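You operate a simulated robot arm through the tools that you are given. There is no shell and no other tool.

Carry out the task below with a simulated two-armed robot. There is one attempt and no reset: what you move stays moved.

TASK
Tighten the loose gauge column nut with the spanner from the stand drawer.
Fine: white stripe on the green mark, then spanner back in the drawer and the drawer shut. Where these are worked on the way, their far stop is far enough and under half their travel is too little: stand drawer.

The check looks at the end state, three seconds after you hand in, the way a careful person would. Anything else that was tipped, shoved, dropped, spilled or broken makes it a failure.

THE ROBOT
Two 7-joint arms with fingered hands on one trunk that stands fixed in place. Base frame: the origin is at the foot of the trunk, x ahead of it, y to its left, z up; the work surface is at about z = 800. Lengths are in mm, angles in rad, forces in N, time in s.
The left shoulder is at [200, 135, 970], the right one opposite. Payload 4 kg a hand.
The TCP of each hand is the grasp point between the finger pads, 25 mm short of the fingertips. In the tool frame z runs along the fingers and y along their closing line. The gripper opens to 88 mm. The gripper's body begins 29 mm behind the TCP. The gripper is a hand of 4 fingers: y runs from the thumb to the fingers, the wrist lies at [-13, -106, -174] in the tool frame, and closing takes about 1.5 s.
Orientation is that of the tool frame in the base frame, as a unit quaternion [x, y, z, w]. With the fingers straight down and the wrist toward the robot, the tool's x, y and z point along [0, 1, 0], [1, 0, 0] and [0, 0, -1] of the base frame.

THE INTERFACE
- The arms move only by the tool send_rows. It takes "left_commands", "right_commands" or both (then of equal length, played together; a hand with none holds still); each is a list of rows, each an object of numbers (a shift or turn left out is 0, a gripper value left out holds the last): "gripper": the closure, from 0 (fully open) to 1 (shut); "x", "y", "z": the shift along the tool's x, y, z in units of 25 mm (1.0 is 25 mm); "ax", "ay", "az": the turn, a rotation vector about the tool's x, y, z in units of 6 degrees (1.0 is 6 degrees). In form: [{"gripper": .., "x": .., "y": .., "z": .., "ax": .., "ay": .., "az": ..}, ...]. A call has 1 to 20 rows; each row shifts and turns the commanded pose from where the row before left it, along the tool's axes as they then stand. A call with a number of a shift or a turn outside -1 to 1 is refused whole. Rows are played at 5 a second. More than 50 mm and 0.15 rad between two rows, or a gripper value outside its range, and nothing of the call is played. A pose out of reach is approached as far as the arm can. The call stops where the force on the tool passes 40 N (or 10 N more than at its start, if that is more) or the arm is blocked; 0.2 s more then pass. The fingers move at their own pace (about 153 mm/s each) and stop on an object; they squeeze with about 29 N. The grip force told is the motor's: it shows also when the fingers shut on nothing. Time passes only in rows, and 0.2 s behind the last, so rows that do not move let the fingers close. The reply holds the time, the measured pose of the TCP, the force on the tool along the base axes, the opening and the grip force, in the units named above and with some noise, with the torque about the TCP (base axes, N m) and any sound that the robot's microphone picked up.
- Cameras (640 x 400 px; columns grow to the right, rows downward): "scene" is now at [126.8, -51.2, 1578.9]; the picture's right is [-0.61, -0.79, 0.00], its down [-0.52, 0.41, -0.75] and it looks along [0.59, -0.46, -0.66] (base axes); focal length 356 px, centre (320, 200). "left" rides on the left gripper at [-64, -83, -98] in its tool frame; the picture's right is [-0.62, -0.37, 0.69], its down [0.71, -0.63, 0.30] and it looks along [0.32, 0.68, 0.65] (tool axes); focal length 265 px, centre (320, 200). "right" rides on the right gripper at [64, -83, -98] in its tool frame; the picture's right is [-0.62, 0.37, -0.69], its down [-0.71, -0.63, 0.30] and it looks along [-0.32, 0.68, 0.65] (tool axes); focal length 265 px, centre (320, 200). There is no depth. A picture from a camera that has moved, and an enlarged one, comes with that camera's place and axes in the base frame and with its lens.
- grab_frame(camera): a new picture of that camera. It takes no simulated time.
- raise_lower(by): slides the trunk up (or, below 0, down) by that many mm; the arms and the scene camera ride with it, the base frame stays. It gives what a move gives, with no picture.
- preshape(shape, hand): the hand has 4 fingers and takes this shape, open, in about a second: jaw (thumb against the fingers, like two jaws); tri (thumb and two fingers); tip (a fingertip pinch); poke (one finger out to press); point (the index stretched); flat (the hand flat); cup (the hand cupped); fist (a fist). The gripper value then closes the fingers along that shape, each until it touches; the sizes above hold for jaw. It gives what a move gives, with no picture.
- pan_tilt(pan, tilt): turns the head with the scene camera to pan (to the left, within 1.693 rad either way) and tilt (down, from -0.506 to 1.204), counted from straight ahead of the robot. It gives what a move gives.
- close_up(camera, box): a new picture of the part [left, top, right, bottom] of that camera's present view, enlarged. It takes no simulated time.
- job_done(): hands the job in; it is judged then, once.

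Places have to be worked out from the pictures, the camera data and where the tool is seen. Open the grippers and draw the arms clear of the work before you hand the job in, unless the task says otherwise.

The tools are called after ">>>" by a JSON object that holds its "api" and its "payload". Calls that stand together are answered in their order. send_rows: Moves the arms, as the interface text tells. Its arguments: {"type":"object","properties":{"left_commands":{"type":"array","items":{"type":"object","properties":{"gripper":{"type":"number"},"x":{"type":"number"},"y":{"type":"number"},"z":{"type":"number"},"ax":{"type":"number"},"ay":{"type":"number"},"az":{"type":"number"}}}},"right_commands":{"type":"array","items":{"type":"object","properties":{"gripper":{"type":"number"},"x":{"type":"number"},"y":{"type":"number"},"z":{"type":"number"},"ax":{"type":"number"},"ay":{"type":"number"},"az":{"type":"number"}}}}},"required":[]} The other tools are called the same way: raise_lower (by) slides the trunk up or down; preshape (shape, hand) gives the hand a shape; pan_tilt (pan, tilt) turns the head that bears the scene camera; grab_frame (camera) takes a picture; close_up (camera, box) takes an enlarged picture of a part of a camera's view; job_done () hands the job in.

At the start:

```text
clock: 0.0
left_position: [629.3, -96.2, 1266.2]
left_tcp_rot: [0.707, 0.707, 0.0, -0.001]
left_force: [0.6, 0.5, -0.9]
left_wrist_torque: [0.01, -0.03, -0.03]
left_gripper_width: 87.4
left_finger_force: 0.1
left_shape: jaw
right_position: [346.2, -427.5, 1271.3]
right_tcp_rot: [0.707, 0.707, 0.001, 0.0]
right_force: [0.3, -0.4, -0.6]
right_wrist_torque: [0.03, -0.01, 0.04]
right_gripper_width: 87.6
right_finger_force: 0.0
right_shape: jaw
trunk travel left (down, up): [-575.0, 195.0]
head pan, tilt: [-0.661, 0.726]
```

scene: 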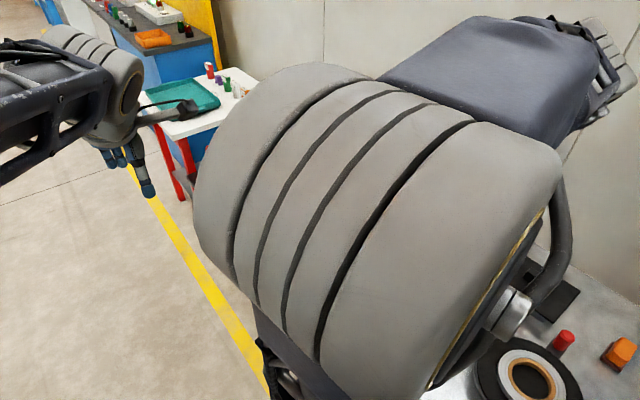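
right: 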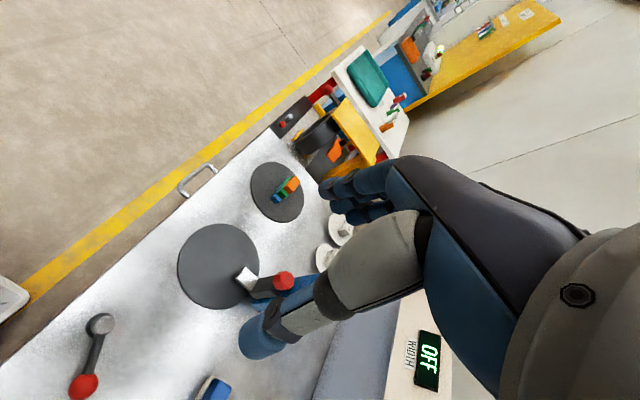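
left: 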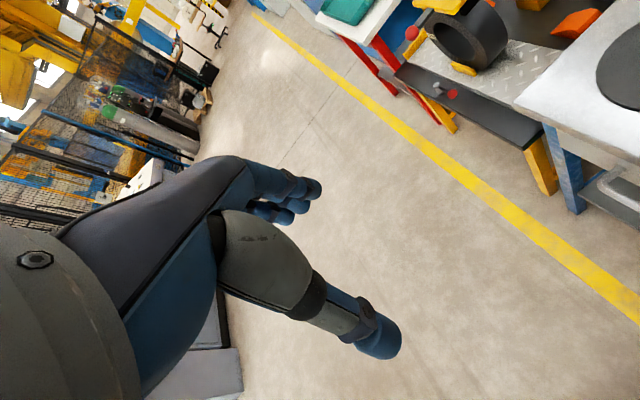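

The scene view is mostly blocked by the right arm; a bench with machines seems to lie ahead/right. I look around with the head first.

>>> {"api": "pan_tilt", "payload": {"pan": 0.0, "tilt": 0.7}}

>>> {"api": "grab_frame", "payload": {"camera": "scene"}}

```text
clock: 1.0
left_position: [628.3, -97.0, 1267.3]
left_tcp_rot: [0.707, 0.707, 0.0, 0.0]
left_force: [-0.4, -0.1, 0.5]
left_wrist_torque: [-0.02, -0.04, 0.03]
left_gripper_width: 87.7
left_finger_force: 0.1
left_shape: jaw
right_position: [345.3, -428.5, 1271.0]
right_tcp_rot: [0.707, 0.708, 0.0, 0.0]
right_force: [-1.5, -0.4, 1.1]
right_wrist_torque: [-0.02, 0.02, 0.0]
right_gripper_width: 87.7
right_finger_force: 0.0
right_shape: jaw
trunk travel left (down, up): [-575.0, 195.0]
head pan, tilt: [0.0, 0.7]
```

```text
taken
camera scene: at [145.6, 0.3, 1581.1], right [0.0, -1.0, 0.0], down [-0.64, 0.0, -0.76], along [0.76, 0.0, -0.64], focal length 356 px, centre (320, 200)
```

scene: 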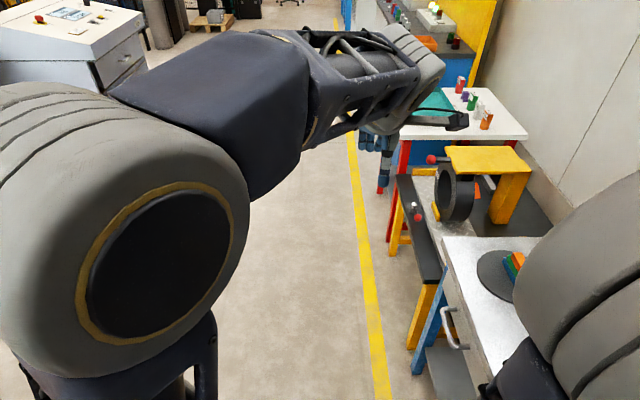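

The bench (white top) lies to the right with a drawer handle at its side facing me. I pan further right to see the rest.

>>> {"api": "pan_tilt", "payload": {"pan": -1.2, "tilt": 0.8}}

>>> {"api": "grab_frame", "payload": {"camera": "scene"}}

>>> {"api": "close_up", "payload": {"camera": "right", "box": [0, 100, 480, 400]}}

```text
clock: 2.4
left_position: [629.5, -98.0, 1266.4]
left_tcp_rot: [0.707, 0.707, 0.0, 0.0]
left_force: [0.1, 0.0, 0.5]
left_wrist_torque: [-0.03, 0.01, 0.0]
left_gripper_width: 87.7
left_finger_force: 0.0
left_shape: jaw
right_position: [345.0, -427.8, 1270.9]
right_tcp_rot: [0.707, 0.707, 0.0, 0.001]
right_force: [-0.8, 0.0, 0.4]
right_wrist_torque: [-0.04, 0.0, -0.02]
right_gripper_width: 87.9
right_finger_force: 0.2
right_shape: jaw
trunk travel left (down, up): [-575.0, 195.0]
head pan, tilt: [-1.201, 0.799]
```

```text
taken
camera scene: at [89.8, -74.8, 1572.8], right [-0.93, -0.36, 0.0], down [-0.26, 0.67, -0.7], along [0.25, -0.65, -0.72], focal length 356 px, centre (320, 200)
```

scene: 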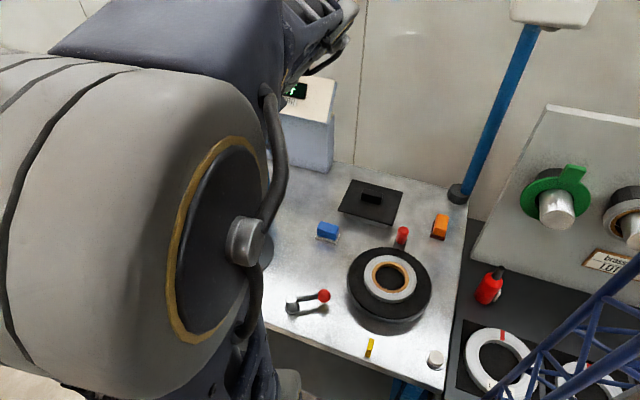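

```text
1.33 times, centred on (240, 250) of right
camera zoom: at [260.9, -363.6, 1369.9], right [0.37, -0.62, 0.69], down [-0.63, -0.71, -0.3], along [0.68, -0.32, -0.65], focal length 354 px, centre (427, 133)
```

zoom: 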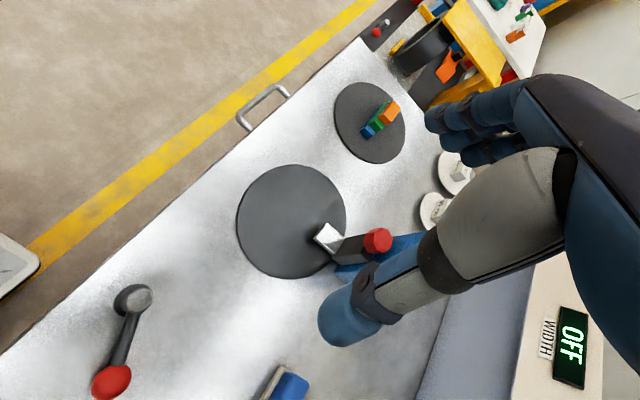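

A bench with many fittings spans the right side. I look further right and also up/down to find the gauge column and the stand drawer.

>>> {"api": "pan_tilt", "payload": {"pan": -1.69, "tilt": 0.6}}

>>> {"api": "grab_frame", "payload": {"camera": "scene"}}

>>> {"api": "pan_tilt", "payload": {"pan": -1.5, "tilt": 1.1}}

>>> {"api": "grab_frame", "payload": {"camera": "scene"}}

>>> {"api": "pan_tilt", "payload": {"pan": 0.9, "tilt": 0.6}}

>>> {"api": "grab_frame", "payload": {"camera": "scene"}}

```text
clock: 3.4
left_position: [630.1, -96.5, 1266.9]
left_tcp_rot: [0.707, 0.707, 0.001, 0.001]
left_force: [0.0, 0.1, -0.1]
left_wrist_torque: [0.01, 0.01, 0.0]
left_gripper_width: 87.7
left_finger_force: 0.0
left_shape: jaw
right_position: [344.7, -429.0, 1272.0]
right_tcp_rot: [0.707, 0.707, 0.0, 0.001]
right_force: [0.3, -0.4, 0.1]
right_wrist_torque: [-0.07, -0.01, 0.0]
right_gripper_width: 87.8
right_finger_force: 0.1
right_shape: jaw
trunk travel left (down, up): [-575.0, 195.0]
head pan, tilt: [-1.689, 0.6]
```

```text
taken
camera scene: at [50.2, -87.4, 1589.7], right [-0.99, 0.12, 0.0], down [0.07, 0.56, -0.82], along [-0.1, -0.82, -0.57], focal length 356 px, centre (320, 200)
```

scene: 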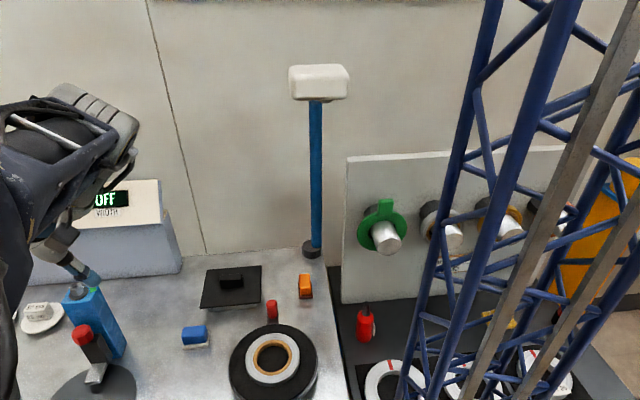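

```text
clock: 4.3
left_position: [631.1, -96.5, 1267.9]
left_tcp_rot: [0.707, 0.707, 0.0, 0.0]
left_force: [-0.6, -0.1, 0.1]
left_wrist_torque: [-0.01, -0.01, 0.03]
left_gripper_width: 87.5
left_finger_force: 0.0
left_shape: jaw
right_position: [344.5, -429.1, 1270.9]
right_tcp_rot: [0.707, 0.707, 0.0, 0.0]
right_force: [-0.1, -0.6, -0.4]
right_wrist_torque: [-0.02, -0.01, -0.02]
right_gripper_width: 87.5
right_finger_force: 0.0
right_shape: jaw
trunk travel left (down, up): [-575.0, 195.0]
head pan, tilt: [-1.499, 1.1]
```

```text
taken
camera scene: at [65.1, -62.7, 1551.1], right [-1.0, -0.07, 0.0], down [-0.06, 0.89, -0.45], along [0.03, -0.45, -0.89], focal length 356 px, centre (320, 200)
```

scene: 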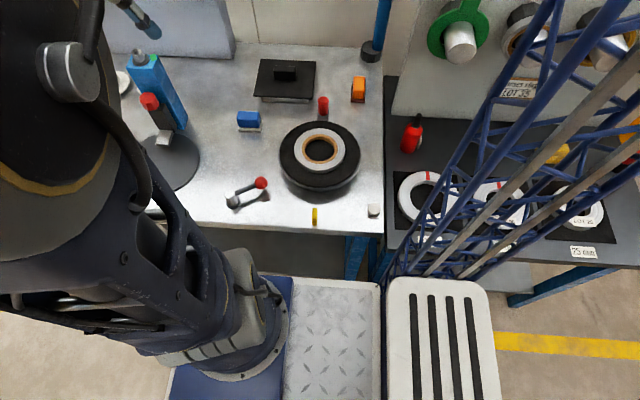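

```text
clock: 6.5
left_position: [629.7, -97.4, 1265.3]
left_tcp_rot: [0.707, 0.707, 0.001, 0.0]
left_force: [-0.7, 0.2, 0.1]
left_wrist_torque: [0.01, -0.02, 0.02]
left_gripper_width: 87.8
left_finger_force: 0.1
left_shape: jaw
right_position: [343.9, -428.5, 1271.8]
right_tcp_rot: [0.707, 0.707, 0.0, 0.0]
right_force: [-0.2, -0.3, 0.1]
right_wrist_torque: [0.02, 0.01, 0.0]
right_gripper_width: 87.6
right_finger_force: 0.1
right_shape: jaw
trunk travel left (down, up): [-575.0, 195.0]
head pan, tilt: [0.901, 0.6]
```

```text
taken
camera scene: at [115.6, 69.6, 1589.7], right [0.78, -0.62, 0.0], down [-0.35, -0.44, -0.82], along [0.51, 0.65, -0.57], focal length 356 px, centre (320, 200)
```

scene: 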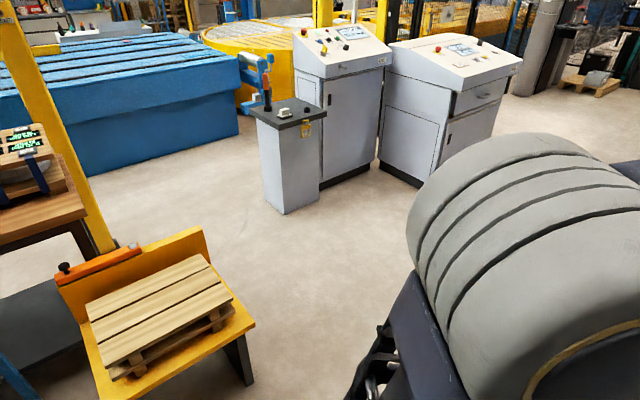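

The bench with a blue gauge-like unit on a dark disc is the likely work area. I zoom with the right hand camera on that unit and the bench edge before moving anything.

>>> {"api": "close_up", "payload": {"camera": "right", "box": [160, 140, 400, 290]}}

>>> {"api": "close_up", "payload": {"camera": "right", "box": [60, 280, 300, 400]}}

>>> {"api": "pan_tilt", "payload": {"pan": -0.3, "tilt": 0.9}}

>>> {"api": "grab_frame", "payload": {"camera": "scene"}}

```text
2.67 times, centred on (280, 215) of right
camera zoom: at [260.9, -363.6, 1369.9], right [0.37, -0.62, 0.69], down [-0.63, -0.71, -0.3], along [0.68, -0.32, -0.65], focal length 708 px, centre (427, 160)
```

zoom: 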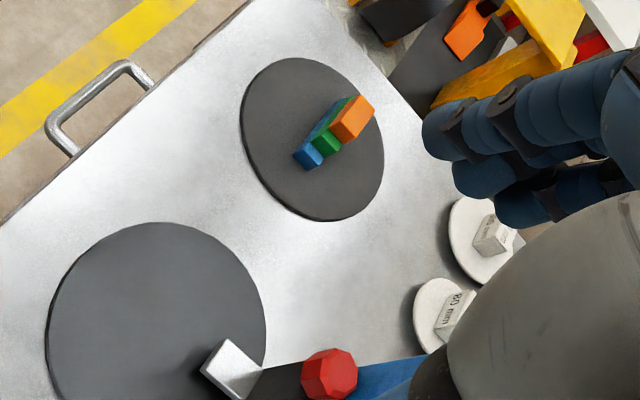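

```text
2.67 times, centred on (180, 340) of right
camera zoom: at [260.9, -363.6, 1369.9], right [0.37, -0.62, 0.69], down [-0.63, -0.71, -0.3], along [0.68, -0.32, -0.65], focal length 708 px, centre (693, -173)
```

zoom: 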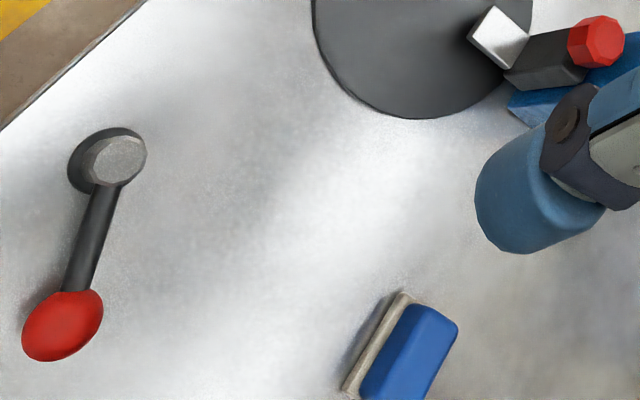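

```text
clock: 7.9
left_position: [629.7, -96.5, 1266.2]
left_tcp_rot: [0.707, 0.707, 0.0, 0.0]
left_force: [0.3, -0.3, -0.1]
left_wrist_torque: [0.0, -0.01, -0.02]
left_gripper_width: 87.6
left_finger_force: 0.0
left_shape: jaw
right_position: [345.5, -427.0, 1270.4]
right_tcp_rot: [0.708, 0.707, 0.0, -0.001]
right_force: [1.0, 0.3, 1.0]
right_wrist_torque: [-0.02, 0.01, -0.01]
right_gripper_width: 87.6
right_finger_force: 0.0
right_shape: jaw
trunk travel left (down, up): [-575.0, 195.0]
head pan, tilt: [-0.3, 0.901]
```

```text
taken
camera scene: at [132.7, -21.9, 1564.9], right [-0.3, -0.96, 0.0], down [-0.75, 0.23, -0.62], along [0.59, -0.18, -0.78], focal length 356 px, centre (320, 200)
```

scene: 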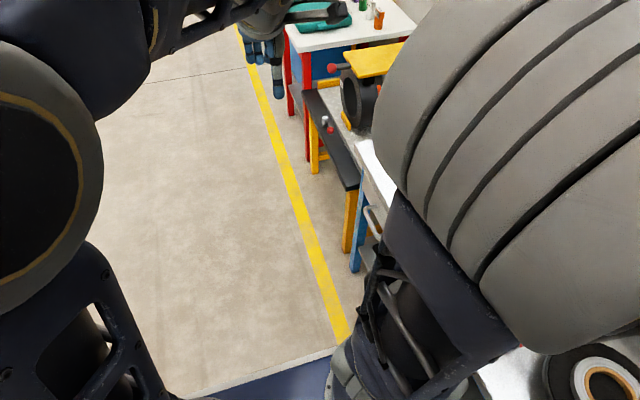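

The gauge unit (blue base, dark arm, red knob) stands behind the hand. I move the left hand aside to the left and the right hand over the free floor in front, so the head camera can see the bench.

>>> {"api": "send_rows", "payload": {"left_commands": [{"x": 1}, {"x": 1}, {"x": 1}, {"x": 1}, {"x": 1}, {"x": 1}, {"x": 1}, {"x": 1}, {"x": 1}, {"x": 1}, {"x": 1}, {"x": 1}, {"x": 1}, {"x": 1}], "right_commands": [{"x": 1}, {"x": 1}, {"x": 1}, {"x": 1}, {"x": 1}, {"x": 1}, {"x": 1, "y": 1}, {"x": 1, "y": 1}, {"x": 1, "y": 1}, {"x": 1, "y": 1}, {"x": 1, "y": 1}, {"x": 1, "y": 1}, {"z": 1}, {"z": 1}]}}

>>> {"api": "pan_tilt", "payload": {"pan": -0.85, "tilt": 0.8}}

>>> {"api": "grab_frame", "payload": {"camera": "scene"}}

>>> {"api": "grab_frame", "payload": {"camera": "right"}}

```text
clock: 9.4
left_position: [629.3, 56.0, 1266.3]
left_tcp_rot: [0.707, 0.707, 0.0, 0.0]
left_force: [-0.2, -1.0, 0.7]
left_wrist_torque: [-0.01, -0.01, 0.01]
left_gripper_width: 87.8
left_finger_force: 0.0
left_shape: jaw
right_position: [362.6, -293.3, 1232.3]
right_tcp_rot: [0.707, 0.702, -0.001, -0.086]
right_force: [0.3, -0.6, -0.2]
right_wrist_torque: [-0.03, -0.01, 0.0]
right_gripper_width: 87.4
right_finger_force: 0.0
right_shape: jaw
trunk travel left (down, up): [-575.0, 195.0]
head pan, tilt: [-0.3, 0.901]
stopped in row 7 (right hand): the arm was blocked; the commanded pose is now the measured one
```

```text
clock: 10.3
left_position: [628.9, 55.8, 1266.2]
left_tcp_rot: [0.707, 0.707, 0.0, 0.0]
left_force: [-0.7, 0.1, 0.0]
left_wrist_torque: [0.0, -0.02, 0.02]
left_gripper_width: 87.4
left_finger_force: 0.2
left_shape: jaw
right_position: [362.3, -293.0, 1233.0]
right_tcp_rot: [0.707, 0.702, -0.001, -0.085]
right_force: [0.3, 0.2, 0.3]
right_wrist_torque: [0.04, -0.01, -0.03]
right_gripper_width: 87.9
right_finger_force: 0.0
right_shape: jaw
trunk travel left (down, up): [-575.0, 195.0]
head pan, tilt: [-0.85, 0.799]
```

```text
taken
camera scene: at [113.9, -60.2, 1572.8], right [-0.75, -0.66, 0.0], down [-0.47, 0.54, -0.7], along [0.46, -0.52, -0.72], focal length 356 px, centre (320, 200)
```

scene: 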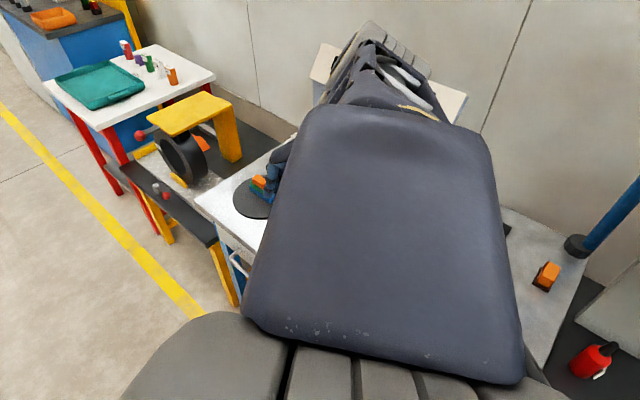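

```text
taken
camera right: at [291.8, -241.1, 1348.0], right [0.44, -0.7, 0.56], down [-0.67, -0.67, -0.31], along [0.59, -0.24, -0.77], focal length 265 px, centre (320, 200)
```

right: 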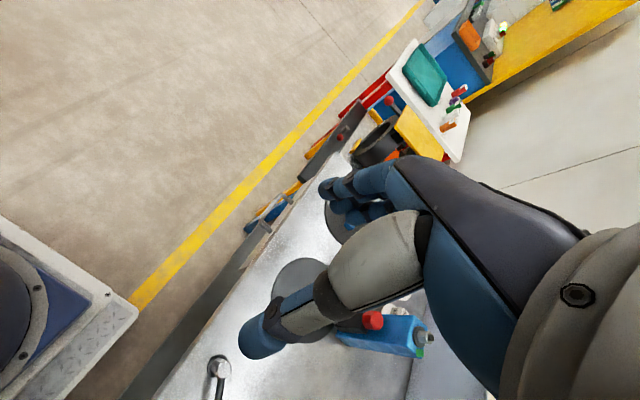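

The right arm was blocked by its inner reach limit and tilted a bit. I right the hand, then move it forward and down over the free floor side of the bench so the elbow drops out of view.

>>> {"api": "send_rows", "payload": {"right_commands": [{"y": 1, "ax": -0.6, "ay": -0.6}, {"y": 1, "ax": -0.57, "ay": -0.55}, {"y": 1}, {"y": 1}, {"y": 1}, {"y": 1}, {"y": 1, "z": 0.5}, {"y": 1, "z": 0.5}, {"z": 1}, {"z": 1}, {"z": 1}, {"x": 1}, {"x": 1}, {"x": 1}], "left_commands": [{"x": 1}, {"x": 1}, {"x": 1}, {"x": 1}, {"x": 1}, {"x": 1}, {"x": 1}, {"x": 1}, {"x": 1}, {"x": 0}, {"x": 0}, {"x": 0}, {"x": 0}, {"x": 0}]}}

>>> {"api": "grab_frame", "payload": {"camera": "scene"}}

>>> {"api": "grab_frame", "payload": {"camera": "right"}}

```text
clock: 13.3
left_position: [629.2, 279.7, 1266.2]
left_tcp_rot: [0.707, 0.707, 0.0, 0.0]
left_force: [0.0, 0.9, -0.1]
left_wrist_torque: [0.01, -0.03, 0.02]
left_gripper_width: 87.5
left_finger_force: 0.1
left_shape: jaw
right_position: [561.9, -219.0, 1130.0]
right_tcp_rot: [0.71, 0.704, -0.001, 0.002]
right_force: [0.8, -0.3, 0.5]
right_wrist_torque: [0.02, -0.01, 0.0]
right_gripper_width: 87.6
right_finger_force: 0.0
right_shape: jaw
trunk travel left (down, up): [-575.0, 195.0]
head pan, tilt: [-0.85, 0.799]
```

```text
taken
camera scene: at [113.9, -60.4, 1572.8], right [-0.75, -0.66, 0.0], down [-0.47, 0.54, -0.7], along [0.46, -0.52, -0.72], focal length 356 px, centre (320, 200)
```

scene: 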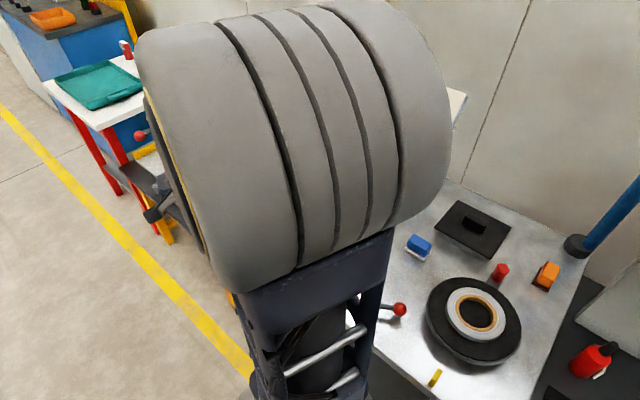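

```text
taken
camera right: at [479.0, -153.1, 1227.4], right [0.36, -0.62, 0.69], down [-0.63, -0.71, -0.3], along [0.68, -0.33, -0.65], focal length 265 px, centre (320, 200)
```

right: 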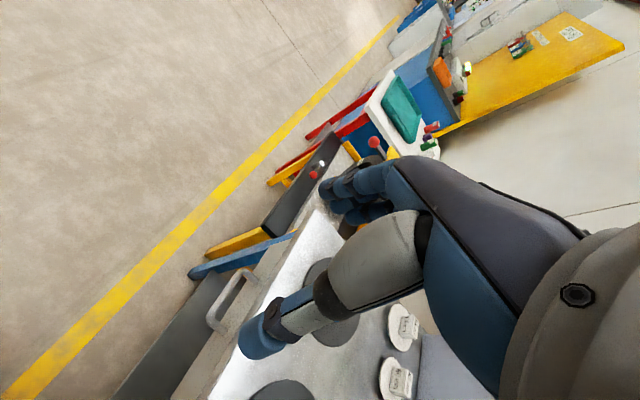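

The elbow still blocks the head, but the right hand camera works well. I turn the right hand about its vertical by 60° clockwise so its camera looks across the bench.

>>> {"api": "send_rows", "payload": {"right_commands": [{"az": 1}, {"az": 1}, {"az": 1}, {"az": 1}, {"az": 1}, {"az": 1}, {"az": 1}, {"az": 1}, {"az": 1}, {"az": 1}]}}

>>> {"api": "grab_frame", "payload": {"camera": "right"}}

>>> {"api": "grab_frame", "payload": {"camera": "scene"}}

```text
clock: 15.5
left_position: [630.4, 280.2, 1266.2]
left_tcp_rot: [0.707, 0.707, 0.001, 0.001]
left_force: [-0.2, -0.3, -0.4]
left_wrist_torque: [-0.02, 0.02, -0.03]
left_gripper_width: 87.5
left_finger_force: 0.0
left_shape: jaw
right_position: [562.4, -218.3, 1128.8]
right_tcp_rot: [0.967, 0.255, 0.001, 0.002]
right_force: [0.3, -0.1, -0.2]
right_wrist_torque: [0.0, 0.03, -0.03]
right_gripper_width: 87.7
right_finger_force: 0.0
right_shape: jaw
trunk travel left (down, up): [-575.0, 195.0]
head pan, tilt: [-0.85, 0.799]
```

```text
taken
camera right: at [576.2, -114.6, 1227.3], right [-0.36, -0.62, 0.69], down [-0.93, 0.19, -0.31], along [0.06, -0.76, -0.65], focal length 265 px, centre (320, 200)
```

right: 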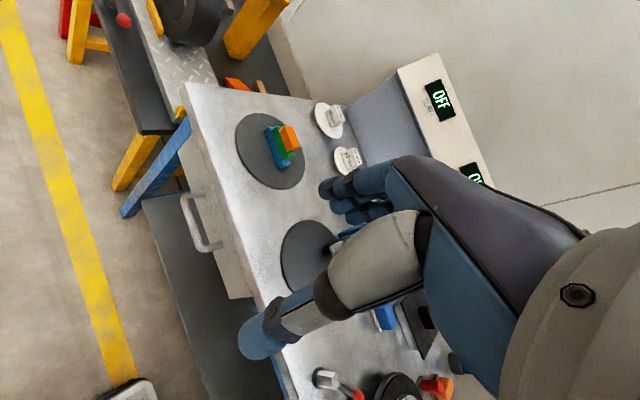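

```text
taken
camera scene: at [113.8, -60.2, 1572.8], right [-0.75, -0.66, 0.0], down [-0.47, 0.54, -0.7], along [0.46, -0.52, -0.72], focal length 356 px, centre (320, 200)
```

scene: 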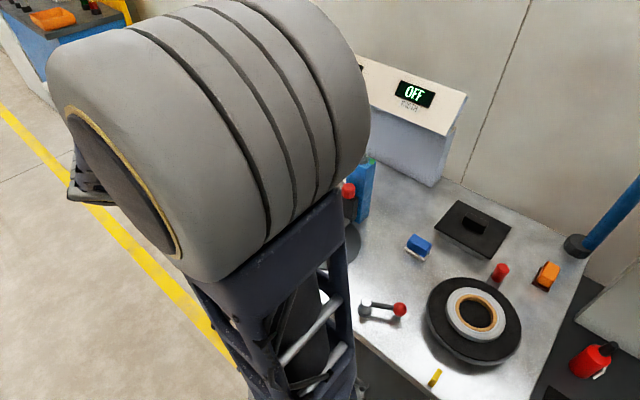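

The drawer (handle at left of picture) sits under the near bench edge and the gauge column is hidden by my fingers. I turn the hand 30° more to bring the gauge clear of them.

>>> {"api": "send_rows", "payload": {"right_commands": [{"az": 1}, {"az": 1}, {"az": 1}, {"az": 1}, {"az": 1}]}}

>>> {"api": "grab_frame", "payload": {"camera": "right"}}

>>> {"api": "close_up", "payload": {"camera": "right", "box": [200, 60, 440, 210]}}

>>> {"api": "grab_frame", "payload": {"camera": "scene"}}

```text
clock: 16.7
left_position: [628.3, 279.1, 1266.2]
left_tcp_rot: [0.707, 0.707, 0.0, 0.0]
left_force: [-0.3, -0.8, 0.6]
left_wrist_torque: [0.03, 0.02, 0.0]
left_gripper_width: 87.6
left_finger_force: 0.1
left_shape: jaw
right_position: [561.8, -219.1, 1128.6]
right_tcp_rot: [1.0, -0.003, 0.001, 0.001]
right_force: [-0.3, 0.0, 0.0]
right_wrist_torque: [-0.01, 0.02, 0.02]
right_gripper_width: 87.7
right_finger_force: 0.0
right_shape: jaw
trunk travel left (down, up): [-575.0, 195.0]
head pan, tilt: [-0.85, 0.799]
```

```text
taken
camera right: at [626.3, -136.1, 1227.0], right [-0.62, -0.36, 0.69], down [-0.71, 0.63, -0.31], along [-0.33, -0.68, -0.65], focal length 265 px, centre (320, 200)
```

right: 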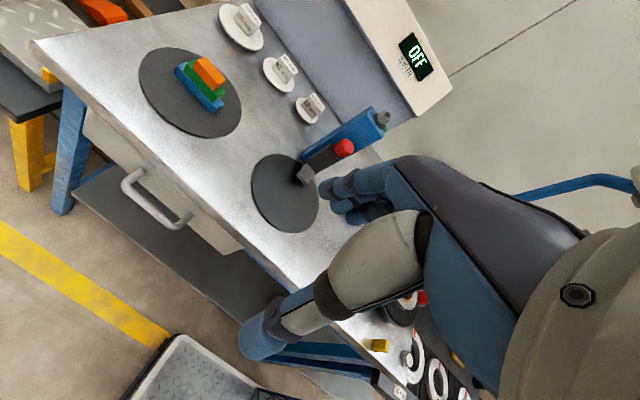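

```text
2.67 times, centred on (320, 135) of right
camera zoom: at [626.3, -136.1, 1227.0], right [-0.62, -0.36, 0.69], down [-0.71, 0.63, -0.31], along [-0.33, -0.68, -0.65], focal length 708 px, centre (320, 373)
```

zoom: 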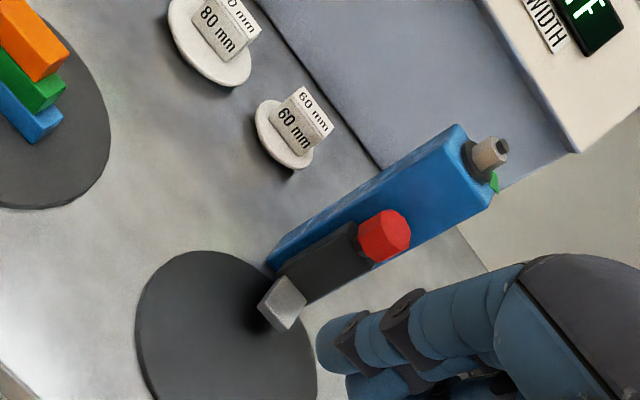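

```text
taken
camera scene: at [113.7, -60.2, 1572.8], right [-0.75, -0.66, 0.0], down [-0.47, 0.54, -0.7], along [0.46, -0.52, -0.72], focal length 356 px, centre (320, 200)
```

scene: 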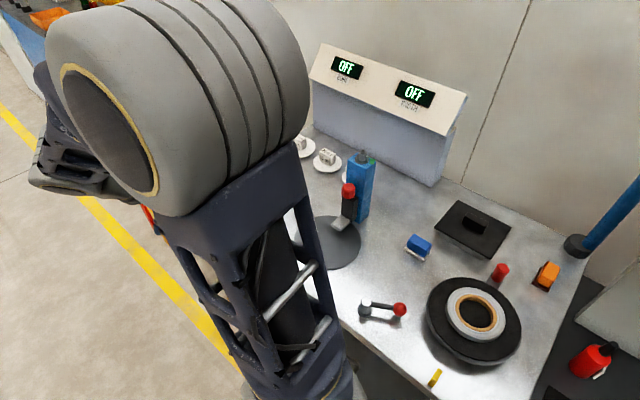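

The blue gauge column stands upright with a nut on top and a green mark beside it. I zoom in on the nut from the head camera and the hand camera, and on the drawer.

>>> {"api": "close_up", "payload": {"camera": "scene", "box": [320, 140, 400, 190]}}

>>> {"api": "close_up", "payload": {"camera": "right", "box": [350, 95, 414, 135]}}

>>> {"api": "close_up", "payload": {"camera": "right", "box": [40, 80, 280, 260]}}

>>> {"api": "close_up", "payload": {"camera": "scene", "box": [280, 120, 480, 260]}}

```text
8.00 times, centred on (360, 165) of scene
camera zoom: at [113.7, -60.2, 1572.8], right [-0.75, -0.66, 0.0], down [-0.47, 0.54, -0.7], along [0.46, -0.52, -0.72], focal length 2852 px, centre (0, 480)
```

zoom: 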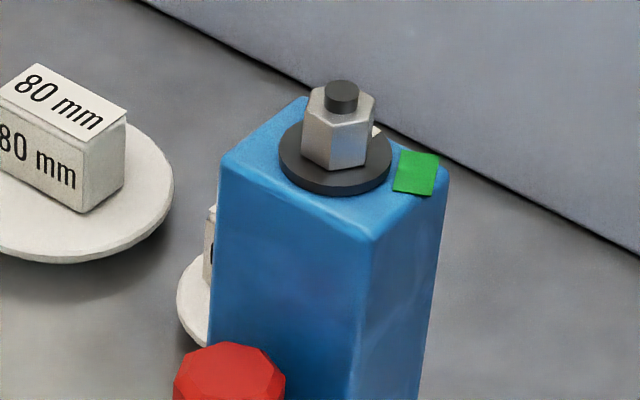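

```text
10.00 times, centred on (382, 115) of right
camera zoom: at [626.3, -136.1, 1227.0], right [-0.62, -0.36, 0.69], down [-0.71, 0.63, -0.31], along [-0.33, -0.68, -0.65], focal length 2654 px, centre (-300, 1050)
```

zoom: 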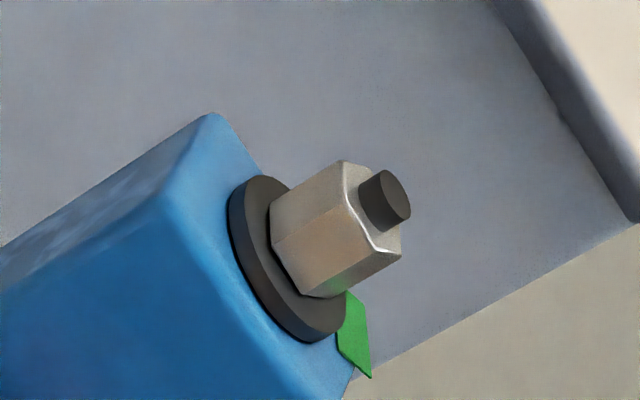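

```text
2.22 times, centred on (160, 170) of right
camera zoom: at [626.3, -136.1, 1227.0], right [-0.62, -0.36, 0.69], down [-0.71, 0.63, -0.31], along [-0.33, -0.68, -0.65], focal length 590 px, centre (676, 267)
```

zoom: 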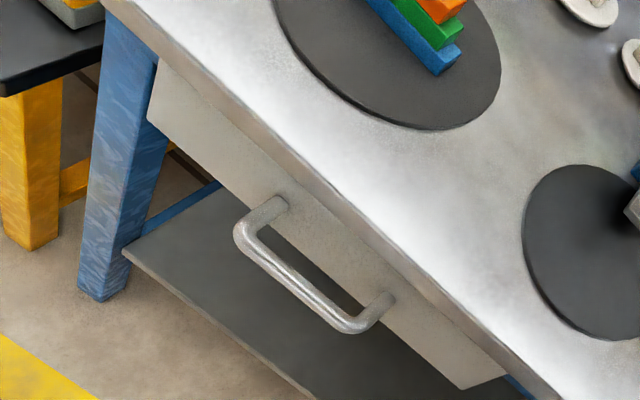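

```text
2.86 times, centred on (380, 190) of scene
camera zoom: at [113.7, -60.2, 1572.8], right [-0.75, -0.66, 0.0], down [-0.47, 0.54, -0.7], along [0.46, -0.52, -0.72], focal length 1018 px, centre (149, 229)
```

zoom: 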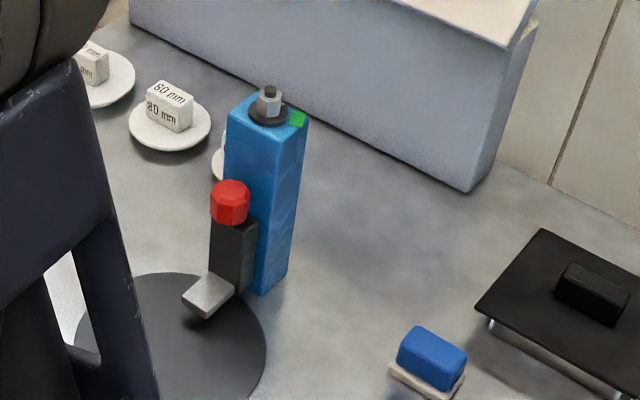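

I triangulate: nut top near (491,-648,1030) with the white stripe at about -100° and the green mark at about -144°, so roughly 45° clockwise; the drawer handle bar is near (651,-338,710) along x. I turn the left hand to make its camera an observer of the drawer.

>>> {"api": "send_rows", "payload": {"left_commands": [{"y": -1, "az": 1}, {"y": -0.9, "x": 0.3, "az": 1}, {"y": -0.9, "x": 0.3, "az": 1}, {"y": -0.8, "x": 0.4, "az": 1}, {"y": -0.8, "x": 0.5, "az": 1}, {"y": -0.8, "x": 0.5, "az": 1}, {"az": 1}, {"az": 1}, {"az": 1}, {"az": 1}, {"az": 1}, {"az": 1}, {"az": 1}, {"az": 1}, {"az": 1}]}}

>>> {"api": "grab_frame", "payload": {"camera": "left"}}

```text
clock: 19.9
left_position: [522.4, 358.9, 1265.2]
left_tcp_rot: [1.0, -0.001, 0.0, 0.0]
left_force: [0.4, 0.8, -1.0]
left_wrist_torque: [0.0, -0.02, 0.01]
left_gripper_width: 87.5
left_finger_force: 0.0
left_shape: jaw
right_position: [562.2, -219.3, 1129.2]
right_tcp_rot: [1.0, -0.003, 0.001, 0.002]
right_force: [0.2, 0.0, -0.5]
right_wrist_torque: [0.0, 0.03, -0.01]
right_gripper_width: 87.9
right_finger_force: 0.1
right_shape: jaw
trunk travel left (down, up): [-575.0, 195.0]
head pan, tilt: [-0.85, 0.799]
```

```text
taken
camera left: at [459.1, 442.6, 1364.2], right [-0.62, 0.37, -0.69], down [0.72, 0.63, -0.3], along [0.32, -0.68, -0.65], focal length 265 px, centre (320, 200)
```

left: 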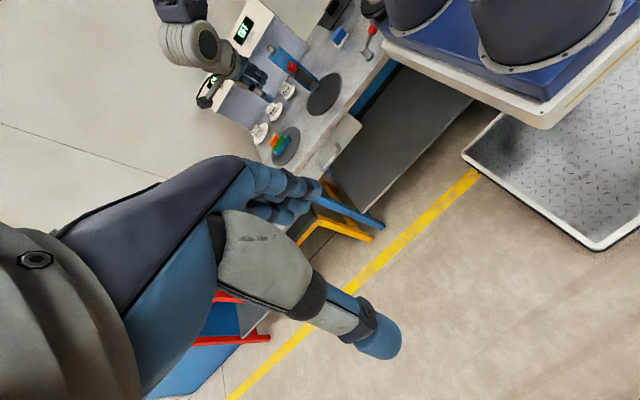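

The left camera sees the bench and drawer front. I zoom in on the drawer for checking its handle.

>>> {"api": "close_up", "payload": {"camera": "left", "box": [240, 60, 400, 180]}}

>>> {"api": "close_up", "payload": {"camera": "right", "box": [110, 140, 206, 200]}}

```text
3.33 times, centred on (320, 120) of left
camera zoom: at [459.1, 442.6, 1364.2], right [-0.62, 0.37, -0.69], down [0.72, 0.63, -0.3], along [0.32, -0.68, -0.65], focal length 885 px, centre (320, 467)
```

zoom: 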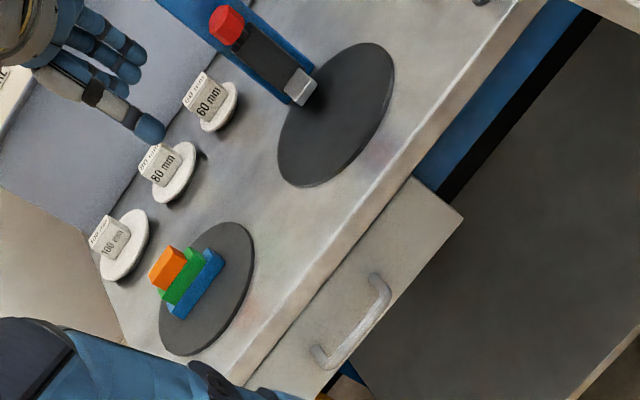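

```text
6.67 times, centred on (158, 170) of right
camera zoom: at [626.2, -136.1, 1227.1], right [-0.62, -0.36, 0.69], down [-0.71, 0.63, -0.31], along [-0.33, -0.68, -0.65], focal length 1769 px, centre (1400, 400)
```

zoom: 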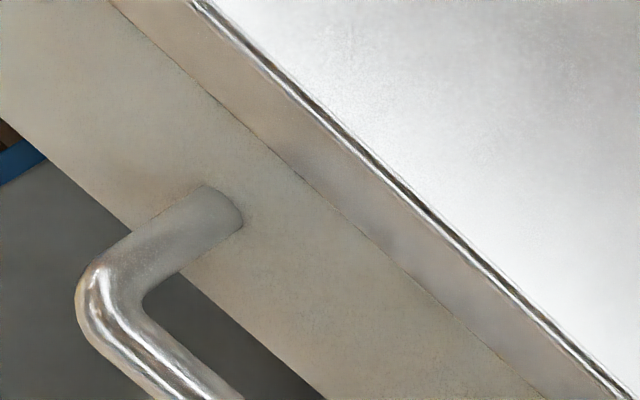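

I refine the handle geometry with a tighter zoom from the left camera.

>>> {"api": "close_up", "payload": {"camera": "left", "box": [304, 135, 352, 165]}}

>>> {"api": "close_up", "payload": {"camera": "right", "box": [110, 160, 206, 235]}}

```text
13.33 times, centred on (328, 150) of left
camera zoom: at [459.1, 442.6, 1364.2], right [-0.62, 0.37, -0.69], down [0.72, 0.63, -0.3], along [0.32, -0.68, -0.65], focal length 3539 px, centre (213, 867)
```

zoom: 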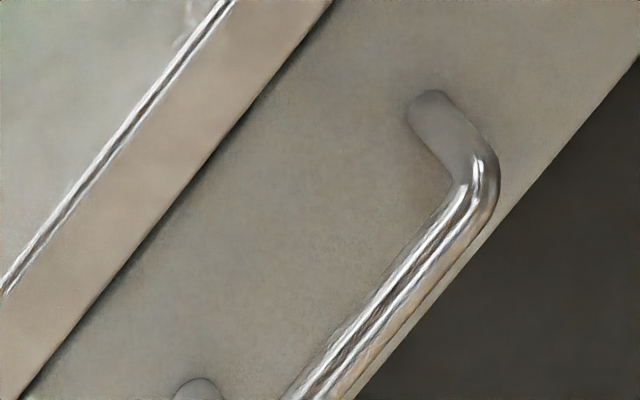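

```text
5.33 times, centred on (158, 198) of right
camera zoom: at [626.2, -136.1, 1227.1], right [-0.62, -0.36, 0.69], down [-0.71, 0.63, -0.31], along [-0.33, -0.68, -0.65], focal length 1416 px, centre (1184, 213)
```

zoom: 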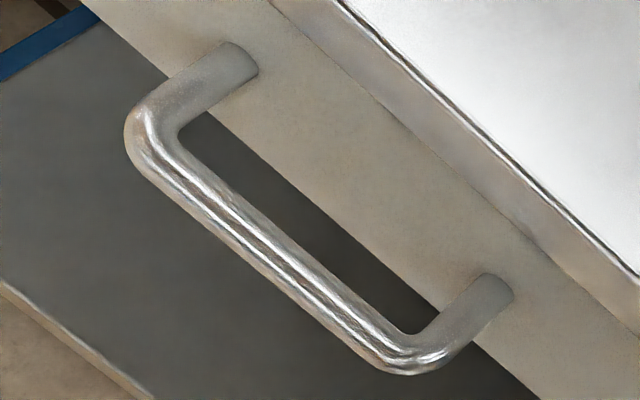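

Handle bar is at x 601–705, y≈-336, z≈711 (12 mm round), drawer front y≈-374, bench edge y≈-360. I shift the right hand (camera) a little over the bench and bring the left hand in front of the drawer, lowered, to tilt it next.

>>> {"api": "send_rows", "payload": {"left_commands": [{"y": 1, "x": 0.44, "z": 0.88}, {"y": 1, "x": 0.44, "z": 0.88}, {"y": 1, "x": 0.44, "z": 0.88}, {"y": 1, "x": 0.44, "z": 0.88}, {"y": 1, "x": 0.44, "z": 0.88}, {"y": 1, "x": 0.44, "z": 0.88}, {"y": 1, "x": 0.44, "z": 0.88}, {"y": 1, "x": 0.44, "z": 0.88}, {"y": 1, "x": 0.44, "z": 0.88}, {"y": 1, "x": 0.43, "z": 0.88}, {"y": 1, "x": 0.43, "z": 0.9}, {"y": 1, "x": 0.43, "z": 0.9}], "right_commands": [{"y": 1}, {"y": 1}, {"y": 1}, {"y": 1}, {"y": 0}, {"y": 0}, {"y": 0}, {"y": 0}, {"y": 0}, {"y": 0}, {"y": 0}, {"y": 0}]}}

>>> {"api": "grab_frame", "payload": {"camera": "right"}}

```text
clock: 22.5
left_position: [654.8, 58.3, 1000.0]
left_tcp_rot: [1.0, 0.001, -0.001, -0.001]
left_force: [0.2, -0.5, -1.4]
left_wrist_torque: [-0.01, 0.04, -0.06]
left_gripper_width: 87.8
left_finger_force: 0.2
left_shape: jaw
right_position: [560.7, -319.8, 1129.7]
right_tcp_rot: [1.0, -0.003, 0.001, 0.002]
right_force: [-0.1, 0.4, -0.7]
right_wrist_torque: [0.02, -0.03, 0.0]
right_gripper_width: 87.4
right_finger_force: 0.1
right_shape: jaw
trunk travel left (down, up): [-575.0, 195.0]
head pan, tilt: [-0.85, 0.799]
```

```text
taken
camera right: at [625.3, -236.2, 1229.2], right [-0.62, -0.36, 0.69], down [-0.71, 0.63, -0.31], along [-0.33, -0.68, -0.65], focal length 265 px, centre (320, 200)
```

right: 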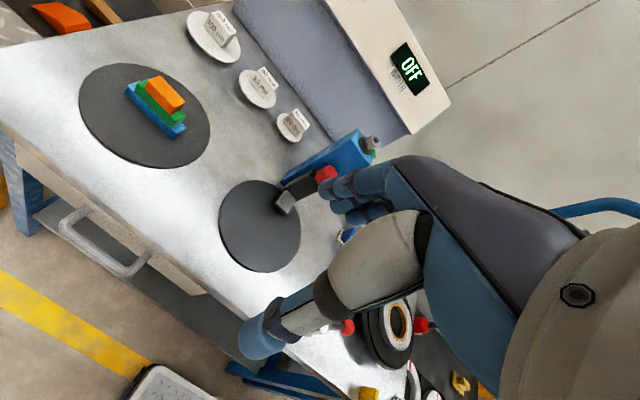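

The left hand is at (655,58,1000) and the handle stays in the right camera's view. Now I tilt the left hand 50° so its fingers point toward the drawer and partly close it.

>>> {"api": "send_rows", "payload": {"left_commands": [{"ax": -1, "gripper": 0.5}, {"ax": -1}, {"ax": -1}, {"ax": -1}, {"ax": -1}, {"ax": -1}, {"ax": -1}, {"ax": -1}, {"ax": -0.33}]}}

>>> {"api": "grab_frame", "payload": {"camera": "left"}}

>>> {"api": "pan_tilt", "payload": {"pan": -0.2, "tilt": 0.8}}

>>> {"api": "grab_frame", "payload": {"camera": "scene"}}

```text
clock: 24.5
left_position: [654.3, 59.6, 1000.4]
left_tcp_rot: [0.906, 0.001, 0.001, 0.423]
left_force: [-0.5, -0.5, -0.1]
left_wrist_torque: [-0.03, 0.01, -0.01]
left_gripper_width: 44.4
left_finger_force: 0.0
left_shape: jaw
right_position: [561.9, -319.5, 1131.3]
right_tcp_rot: [1.0, -0.003, 0.001, 0.002]
right_force: [0.1, -0.1, -0.4]
right_wrist_torque: [-0.01, 0.02, -0.01]
right_gripper_width: 87.8
right_finger_force: 0.0
right_shape: jaw
trunk travel left (down, up): [-575.0, 195.0]
head pan, tilt: [-0.85, 0.799]
```

```text
taken
camera left: at [590.2, 188.3, 1000.5], right [-0.62, -0.3, -0.73], down [0.71, 0.17, -0.68], along [0.32, -0.94, 0.11], focal length 265 px, centre (320, 200)
```

left: 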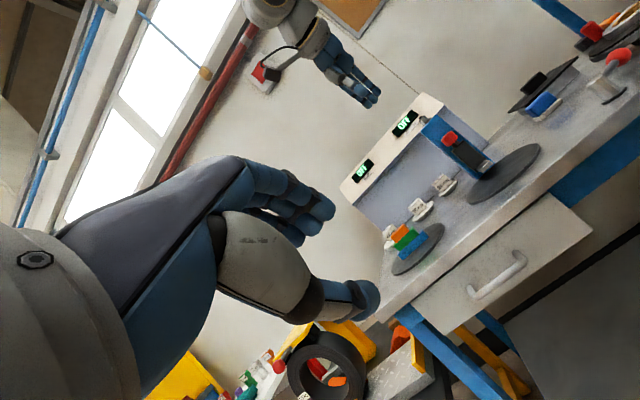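

```text
clock: 25.6
left_position: [653.1, 59.0, 1001.5]
left_tcp_rot: [0.906, 0.0, 0.0, 0.423]
left_force: [-0.2, 0.0, 0.0]
left_wrist_torque: [-0.04, -0.02, -0.02]
left_gripper_width: 44.4
left_finger_force: 0.1
left_shape: jaw
right_position: [562.0, -318.9, 1130.2]
right_tcp_rot: [1.0, -0.003, 0.001, 0.001]
right_force: [-0.7, 0.6, 0.0]
right_wrist_torque: [-0.01, -0.03, 0.03]
right_gripper_width: 87.8
right_finger_force: 0.0
right_shape: jaw
trunk travel left (down, up): [-575.0, 195.0]
head pan, tilt: [-0.201, 0.799]
```

```text
taken
camera scene: at [139.7, -15.8, 1572.8], right [-0.2, -0.98, 0.0], down [-0.7, 0.14, -0.7], along [0.68, -0.14, -0.72], focal length 356 px, centre (320, 200)
```

scene: 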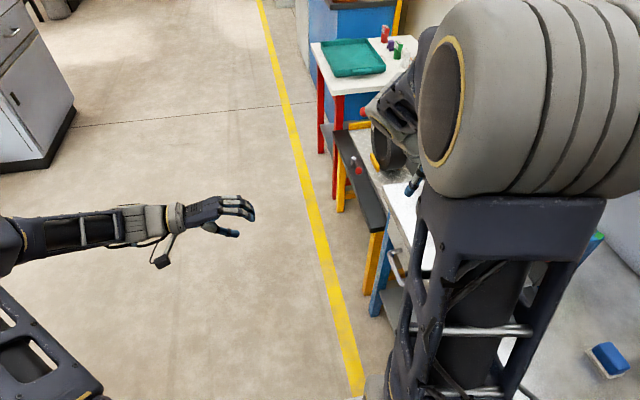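

The left hand is well posed with fingers toward the drawer. I move it along its finger direction to a pre-grasp point about 80 mm short of the handle.

>>> {"api": "send_rows", "payload": {"left_commands": [{"z": 1, "y": 0.08}, {"z": 1, "y": 0.08}, {"z": 1, "y": 0.08}, {"z": 1, "y": 0.08}, {"z": 1, "y": 0.08}, {"z": 1, "y": 0.08}, {"z": 1, "y": 0.08}, {"z": 1, "y": 0.08}, {"z": 1, "y": 0.08}, {"z": 1, "y": 0.08}, {"z": 1, "y": 0.08}, {"z": 1, "y": 0.08}, {"z": 1, "y": 0.08}, {"z": 1, "y": 0.08}, {"z": 1, "y": 0.08}, {"z": 1, "y": 0.08}]}}

>>> {"api": "grab_frame", "payload": {"camera": "left"}}

>>> {"api": "grab_frame", "payload": {"camera": "right"}}

>>> {"api": "close_up", "payload": {"camera": "scene", "box": [340, 190, 500, 290]}}

```text
clock: 29.0
left_position: [653.8, -270.8, 768.5]
left_tcp_rot: [0.906, 0.001, 0.001, 0.422]
left_force: [0.4, 0.5, 0.1]
left_wrist_torque: [0.0, -0.03, 0.0]
left_gripper_width: 44.5
left_finger_force: 0.1
left_shape: jaw
right_position: [560.4, -318.4, 1129.9]
right_tcp_rot: [1.0, -0.002, 0.002, 0.002]
right_force: [0.0, -0.2, 0.5]
right_wrist_torque: [0.01, -0.02, -0.02]
right_gripper_width: 87.8
right_finger_force: 0.0
right_shape: jaw
trunk travel left (down, up): [-575.0, 195.0]
head pan, tilt: [-0.201, 0.799]
```

```text
taken
camera left: at [589.9, -141.0, 769.0], right [-0.62, -0.29, -0.73], down [0.71, 0.17, -0.68], along [0.33, -0.94, 0.1], focal length 265 px, centre (320, 200)
```

left: 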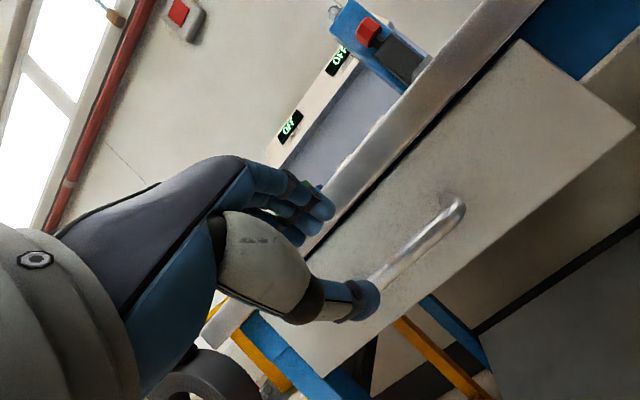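

```text
taken
camera right: at [625.5, -236.1, 1229.1], right [-0.62, -0.36, 0.69], down [-0.71, 0.63, -0.31], along [-0.33, -0.68, -0.65], focal length 265 px, centre (320, 200)
```

right: 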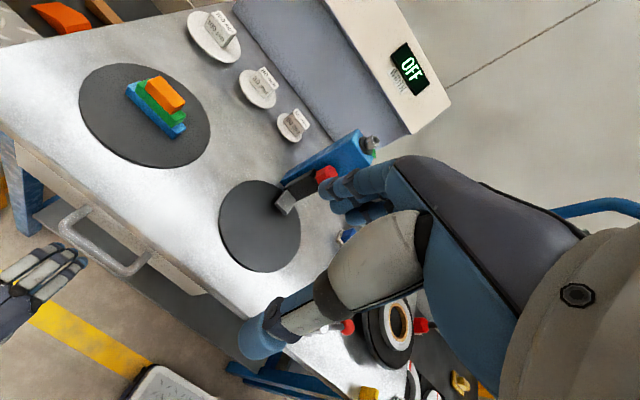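

```text
4.00 times, centred on (420, 240) of scene
camera zoom: at [139.7, -15.5, 1572.8], right [-0.2, -0.98, 0.0], down [-0.7, 0.14, -0.7], along [0.68, -0.14, -0.72], focal length 1426 px, centre (-80, 40)
```

zoom: 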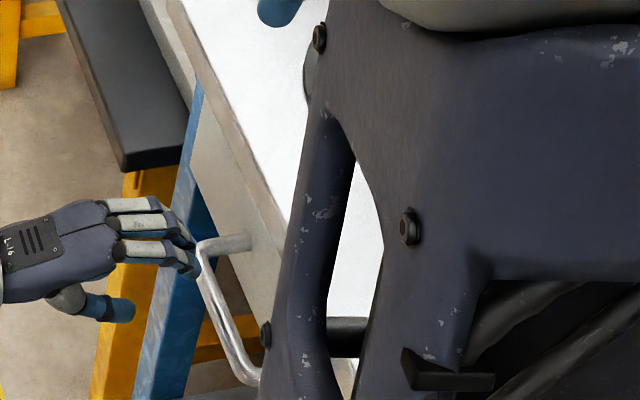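

The handle bar passes in front of the fingers. I zoom in on it from the left hand camera to fine-tune before closing in.

>>> {"api": "close_up", "payload": {"camera": "left", "box": [280, 160, 488, 320]}}

>>> {"api": "close_up", "payload": {"camera": "right", "box": [0, 180, 160, 300]}}

```text
2.50 times, centred on (384, 240) of left
camera zoom: at [589.9, -141.0, 769.0], right [-0.62, -0.29, -0.73], down [0.71, 0.17, -0.68], along [0.33, -0.94, 0.1], focal length 664 px, centre (160, 100)
```

zoom: 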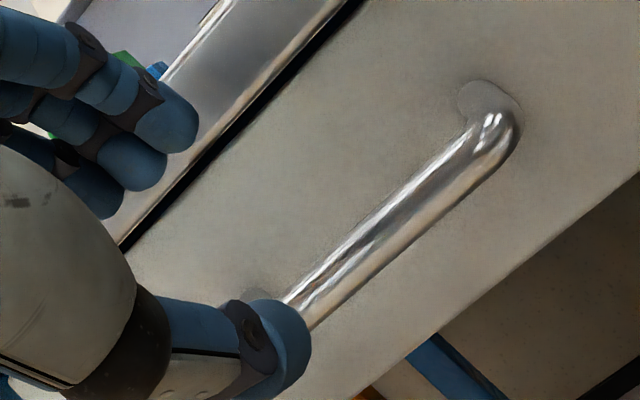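

```text
3.33 times, centred on (80, 240) of right
camera zoom: at [625.5, -236.1, 1229.1], right [-0.62, -0.36, 0.69], down [-0.71, 0.63, -0.31], along [-0.33, -0.68, -0.65], focal length 885 px, centre (1120, 67)
```

zoom: 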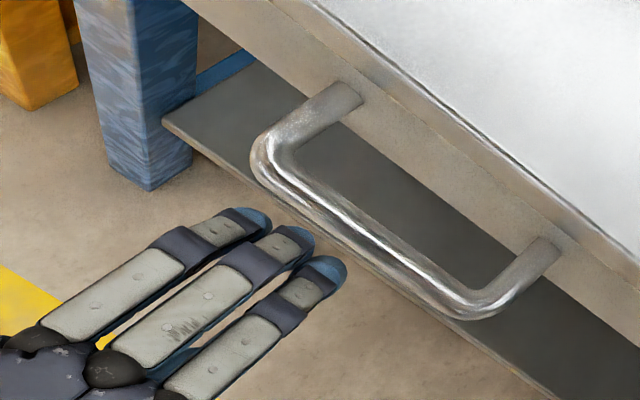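

The bar is centred between thumb and fingers (offset ≈1–2 mm) and about 87 mm ahead. I narrow the hand slightly, advance 77 mm, then close on the bar.

>>> {"api": "send_rows", "payload": {"left_commands": [{"gripper": 0.56}, {"z": 0.5}, {"z": 0.5}, {"z": 0.5}, {"z": 0.5}, {"z": 0.5}, {"z": 0.5}]}}

>>> {"api": "close_up", "payload": {"camera": "right", "box": [0, 180, 160, 300]}}

>>> {"api": "close_up", "payload": {"camera": "left", "box": [240, 140, 448, 300]}}

```text
clock: 30.6
left_position: [657.1, -325.9, 721.8]
left_tcp_rot: [0.906, 0.001, 0.001, 0.422]
left_force: [0.4, 0.0, -0.3]
left_wrist_torque: [-0.02, 0.04, -0.04]
left_gripper_width: 39.2
left_finger_force: 0.1
left_shape: jaw
right_position: [561.0, -320.2, 1130.5]
right_tcp_rot: [1.0, -0.003, 0.001, 0.002]
right_force: [-0.4, 0.3, 0.3]
right_wrist_torque: [-0.03, 0.02, 0.02]
right_gripper_width: 87.6
right_finger_force: 0.0
right_shape: jaw
trunk travel left (down, up): [-575.0, 195.0]
head pan, tilt: [-0.201, 0.799]
```

```text
3.33 times, centred on (80, 240) of right
camera zoom: at [625.5, -236.2, 1229.1], right [-0.62, -0.36, 0.69], down [-0.71, 0.63, -0.31], along [-0.33, -0.68, -0.65], focal length 885 px, centre (1120, 67)
```

zoom: 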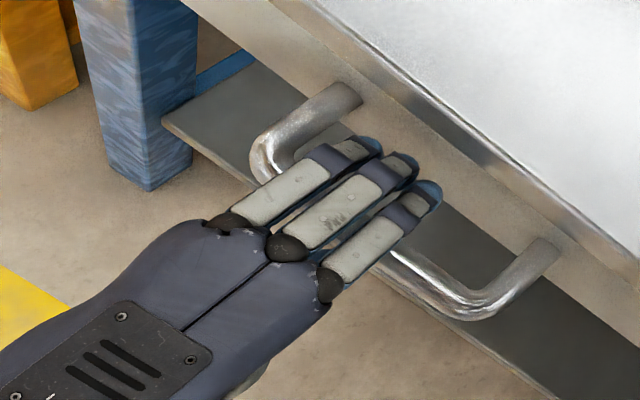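

```text
2.50 times, centred on (344, 220) of left
camera zoom: at [591.4, -196.5, 720.6], right [-0.62, -0.29, -0.73], down [0.71, 0.17, -0.68], along [0.33, -0.94, 0.1], focal length 664 px, centre (260, 150)
```

zoom: 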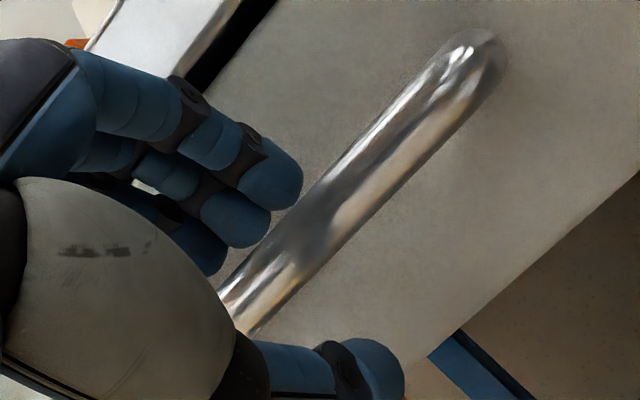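

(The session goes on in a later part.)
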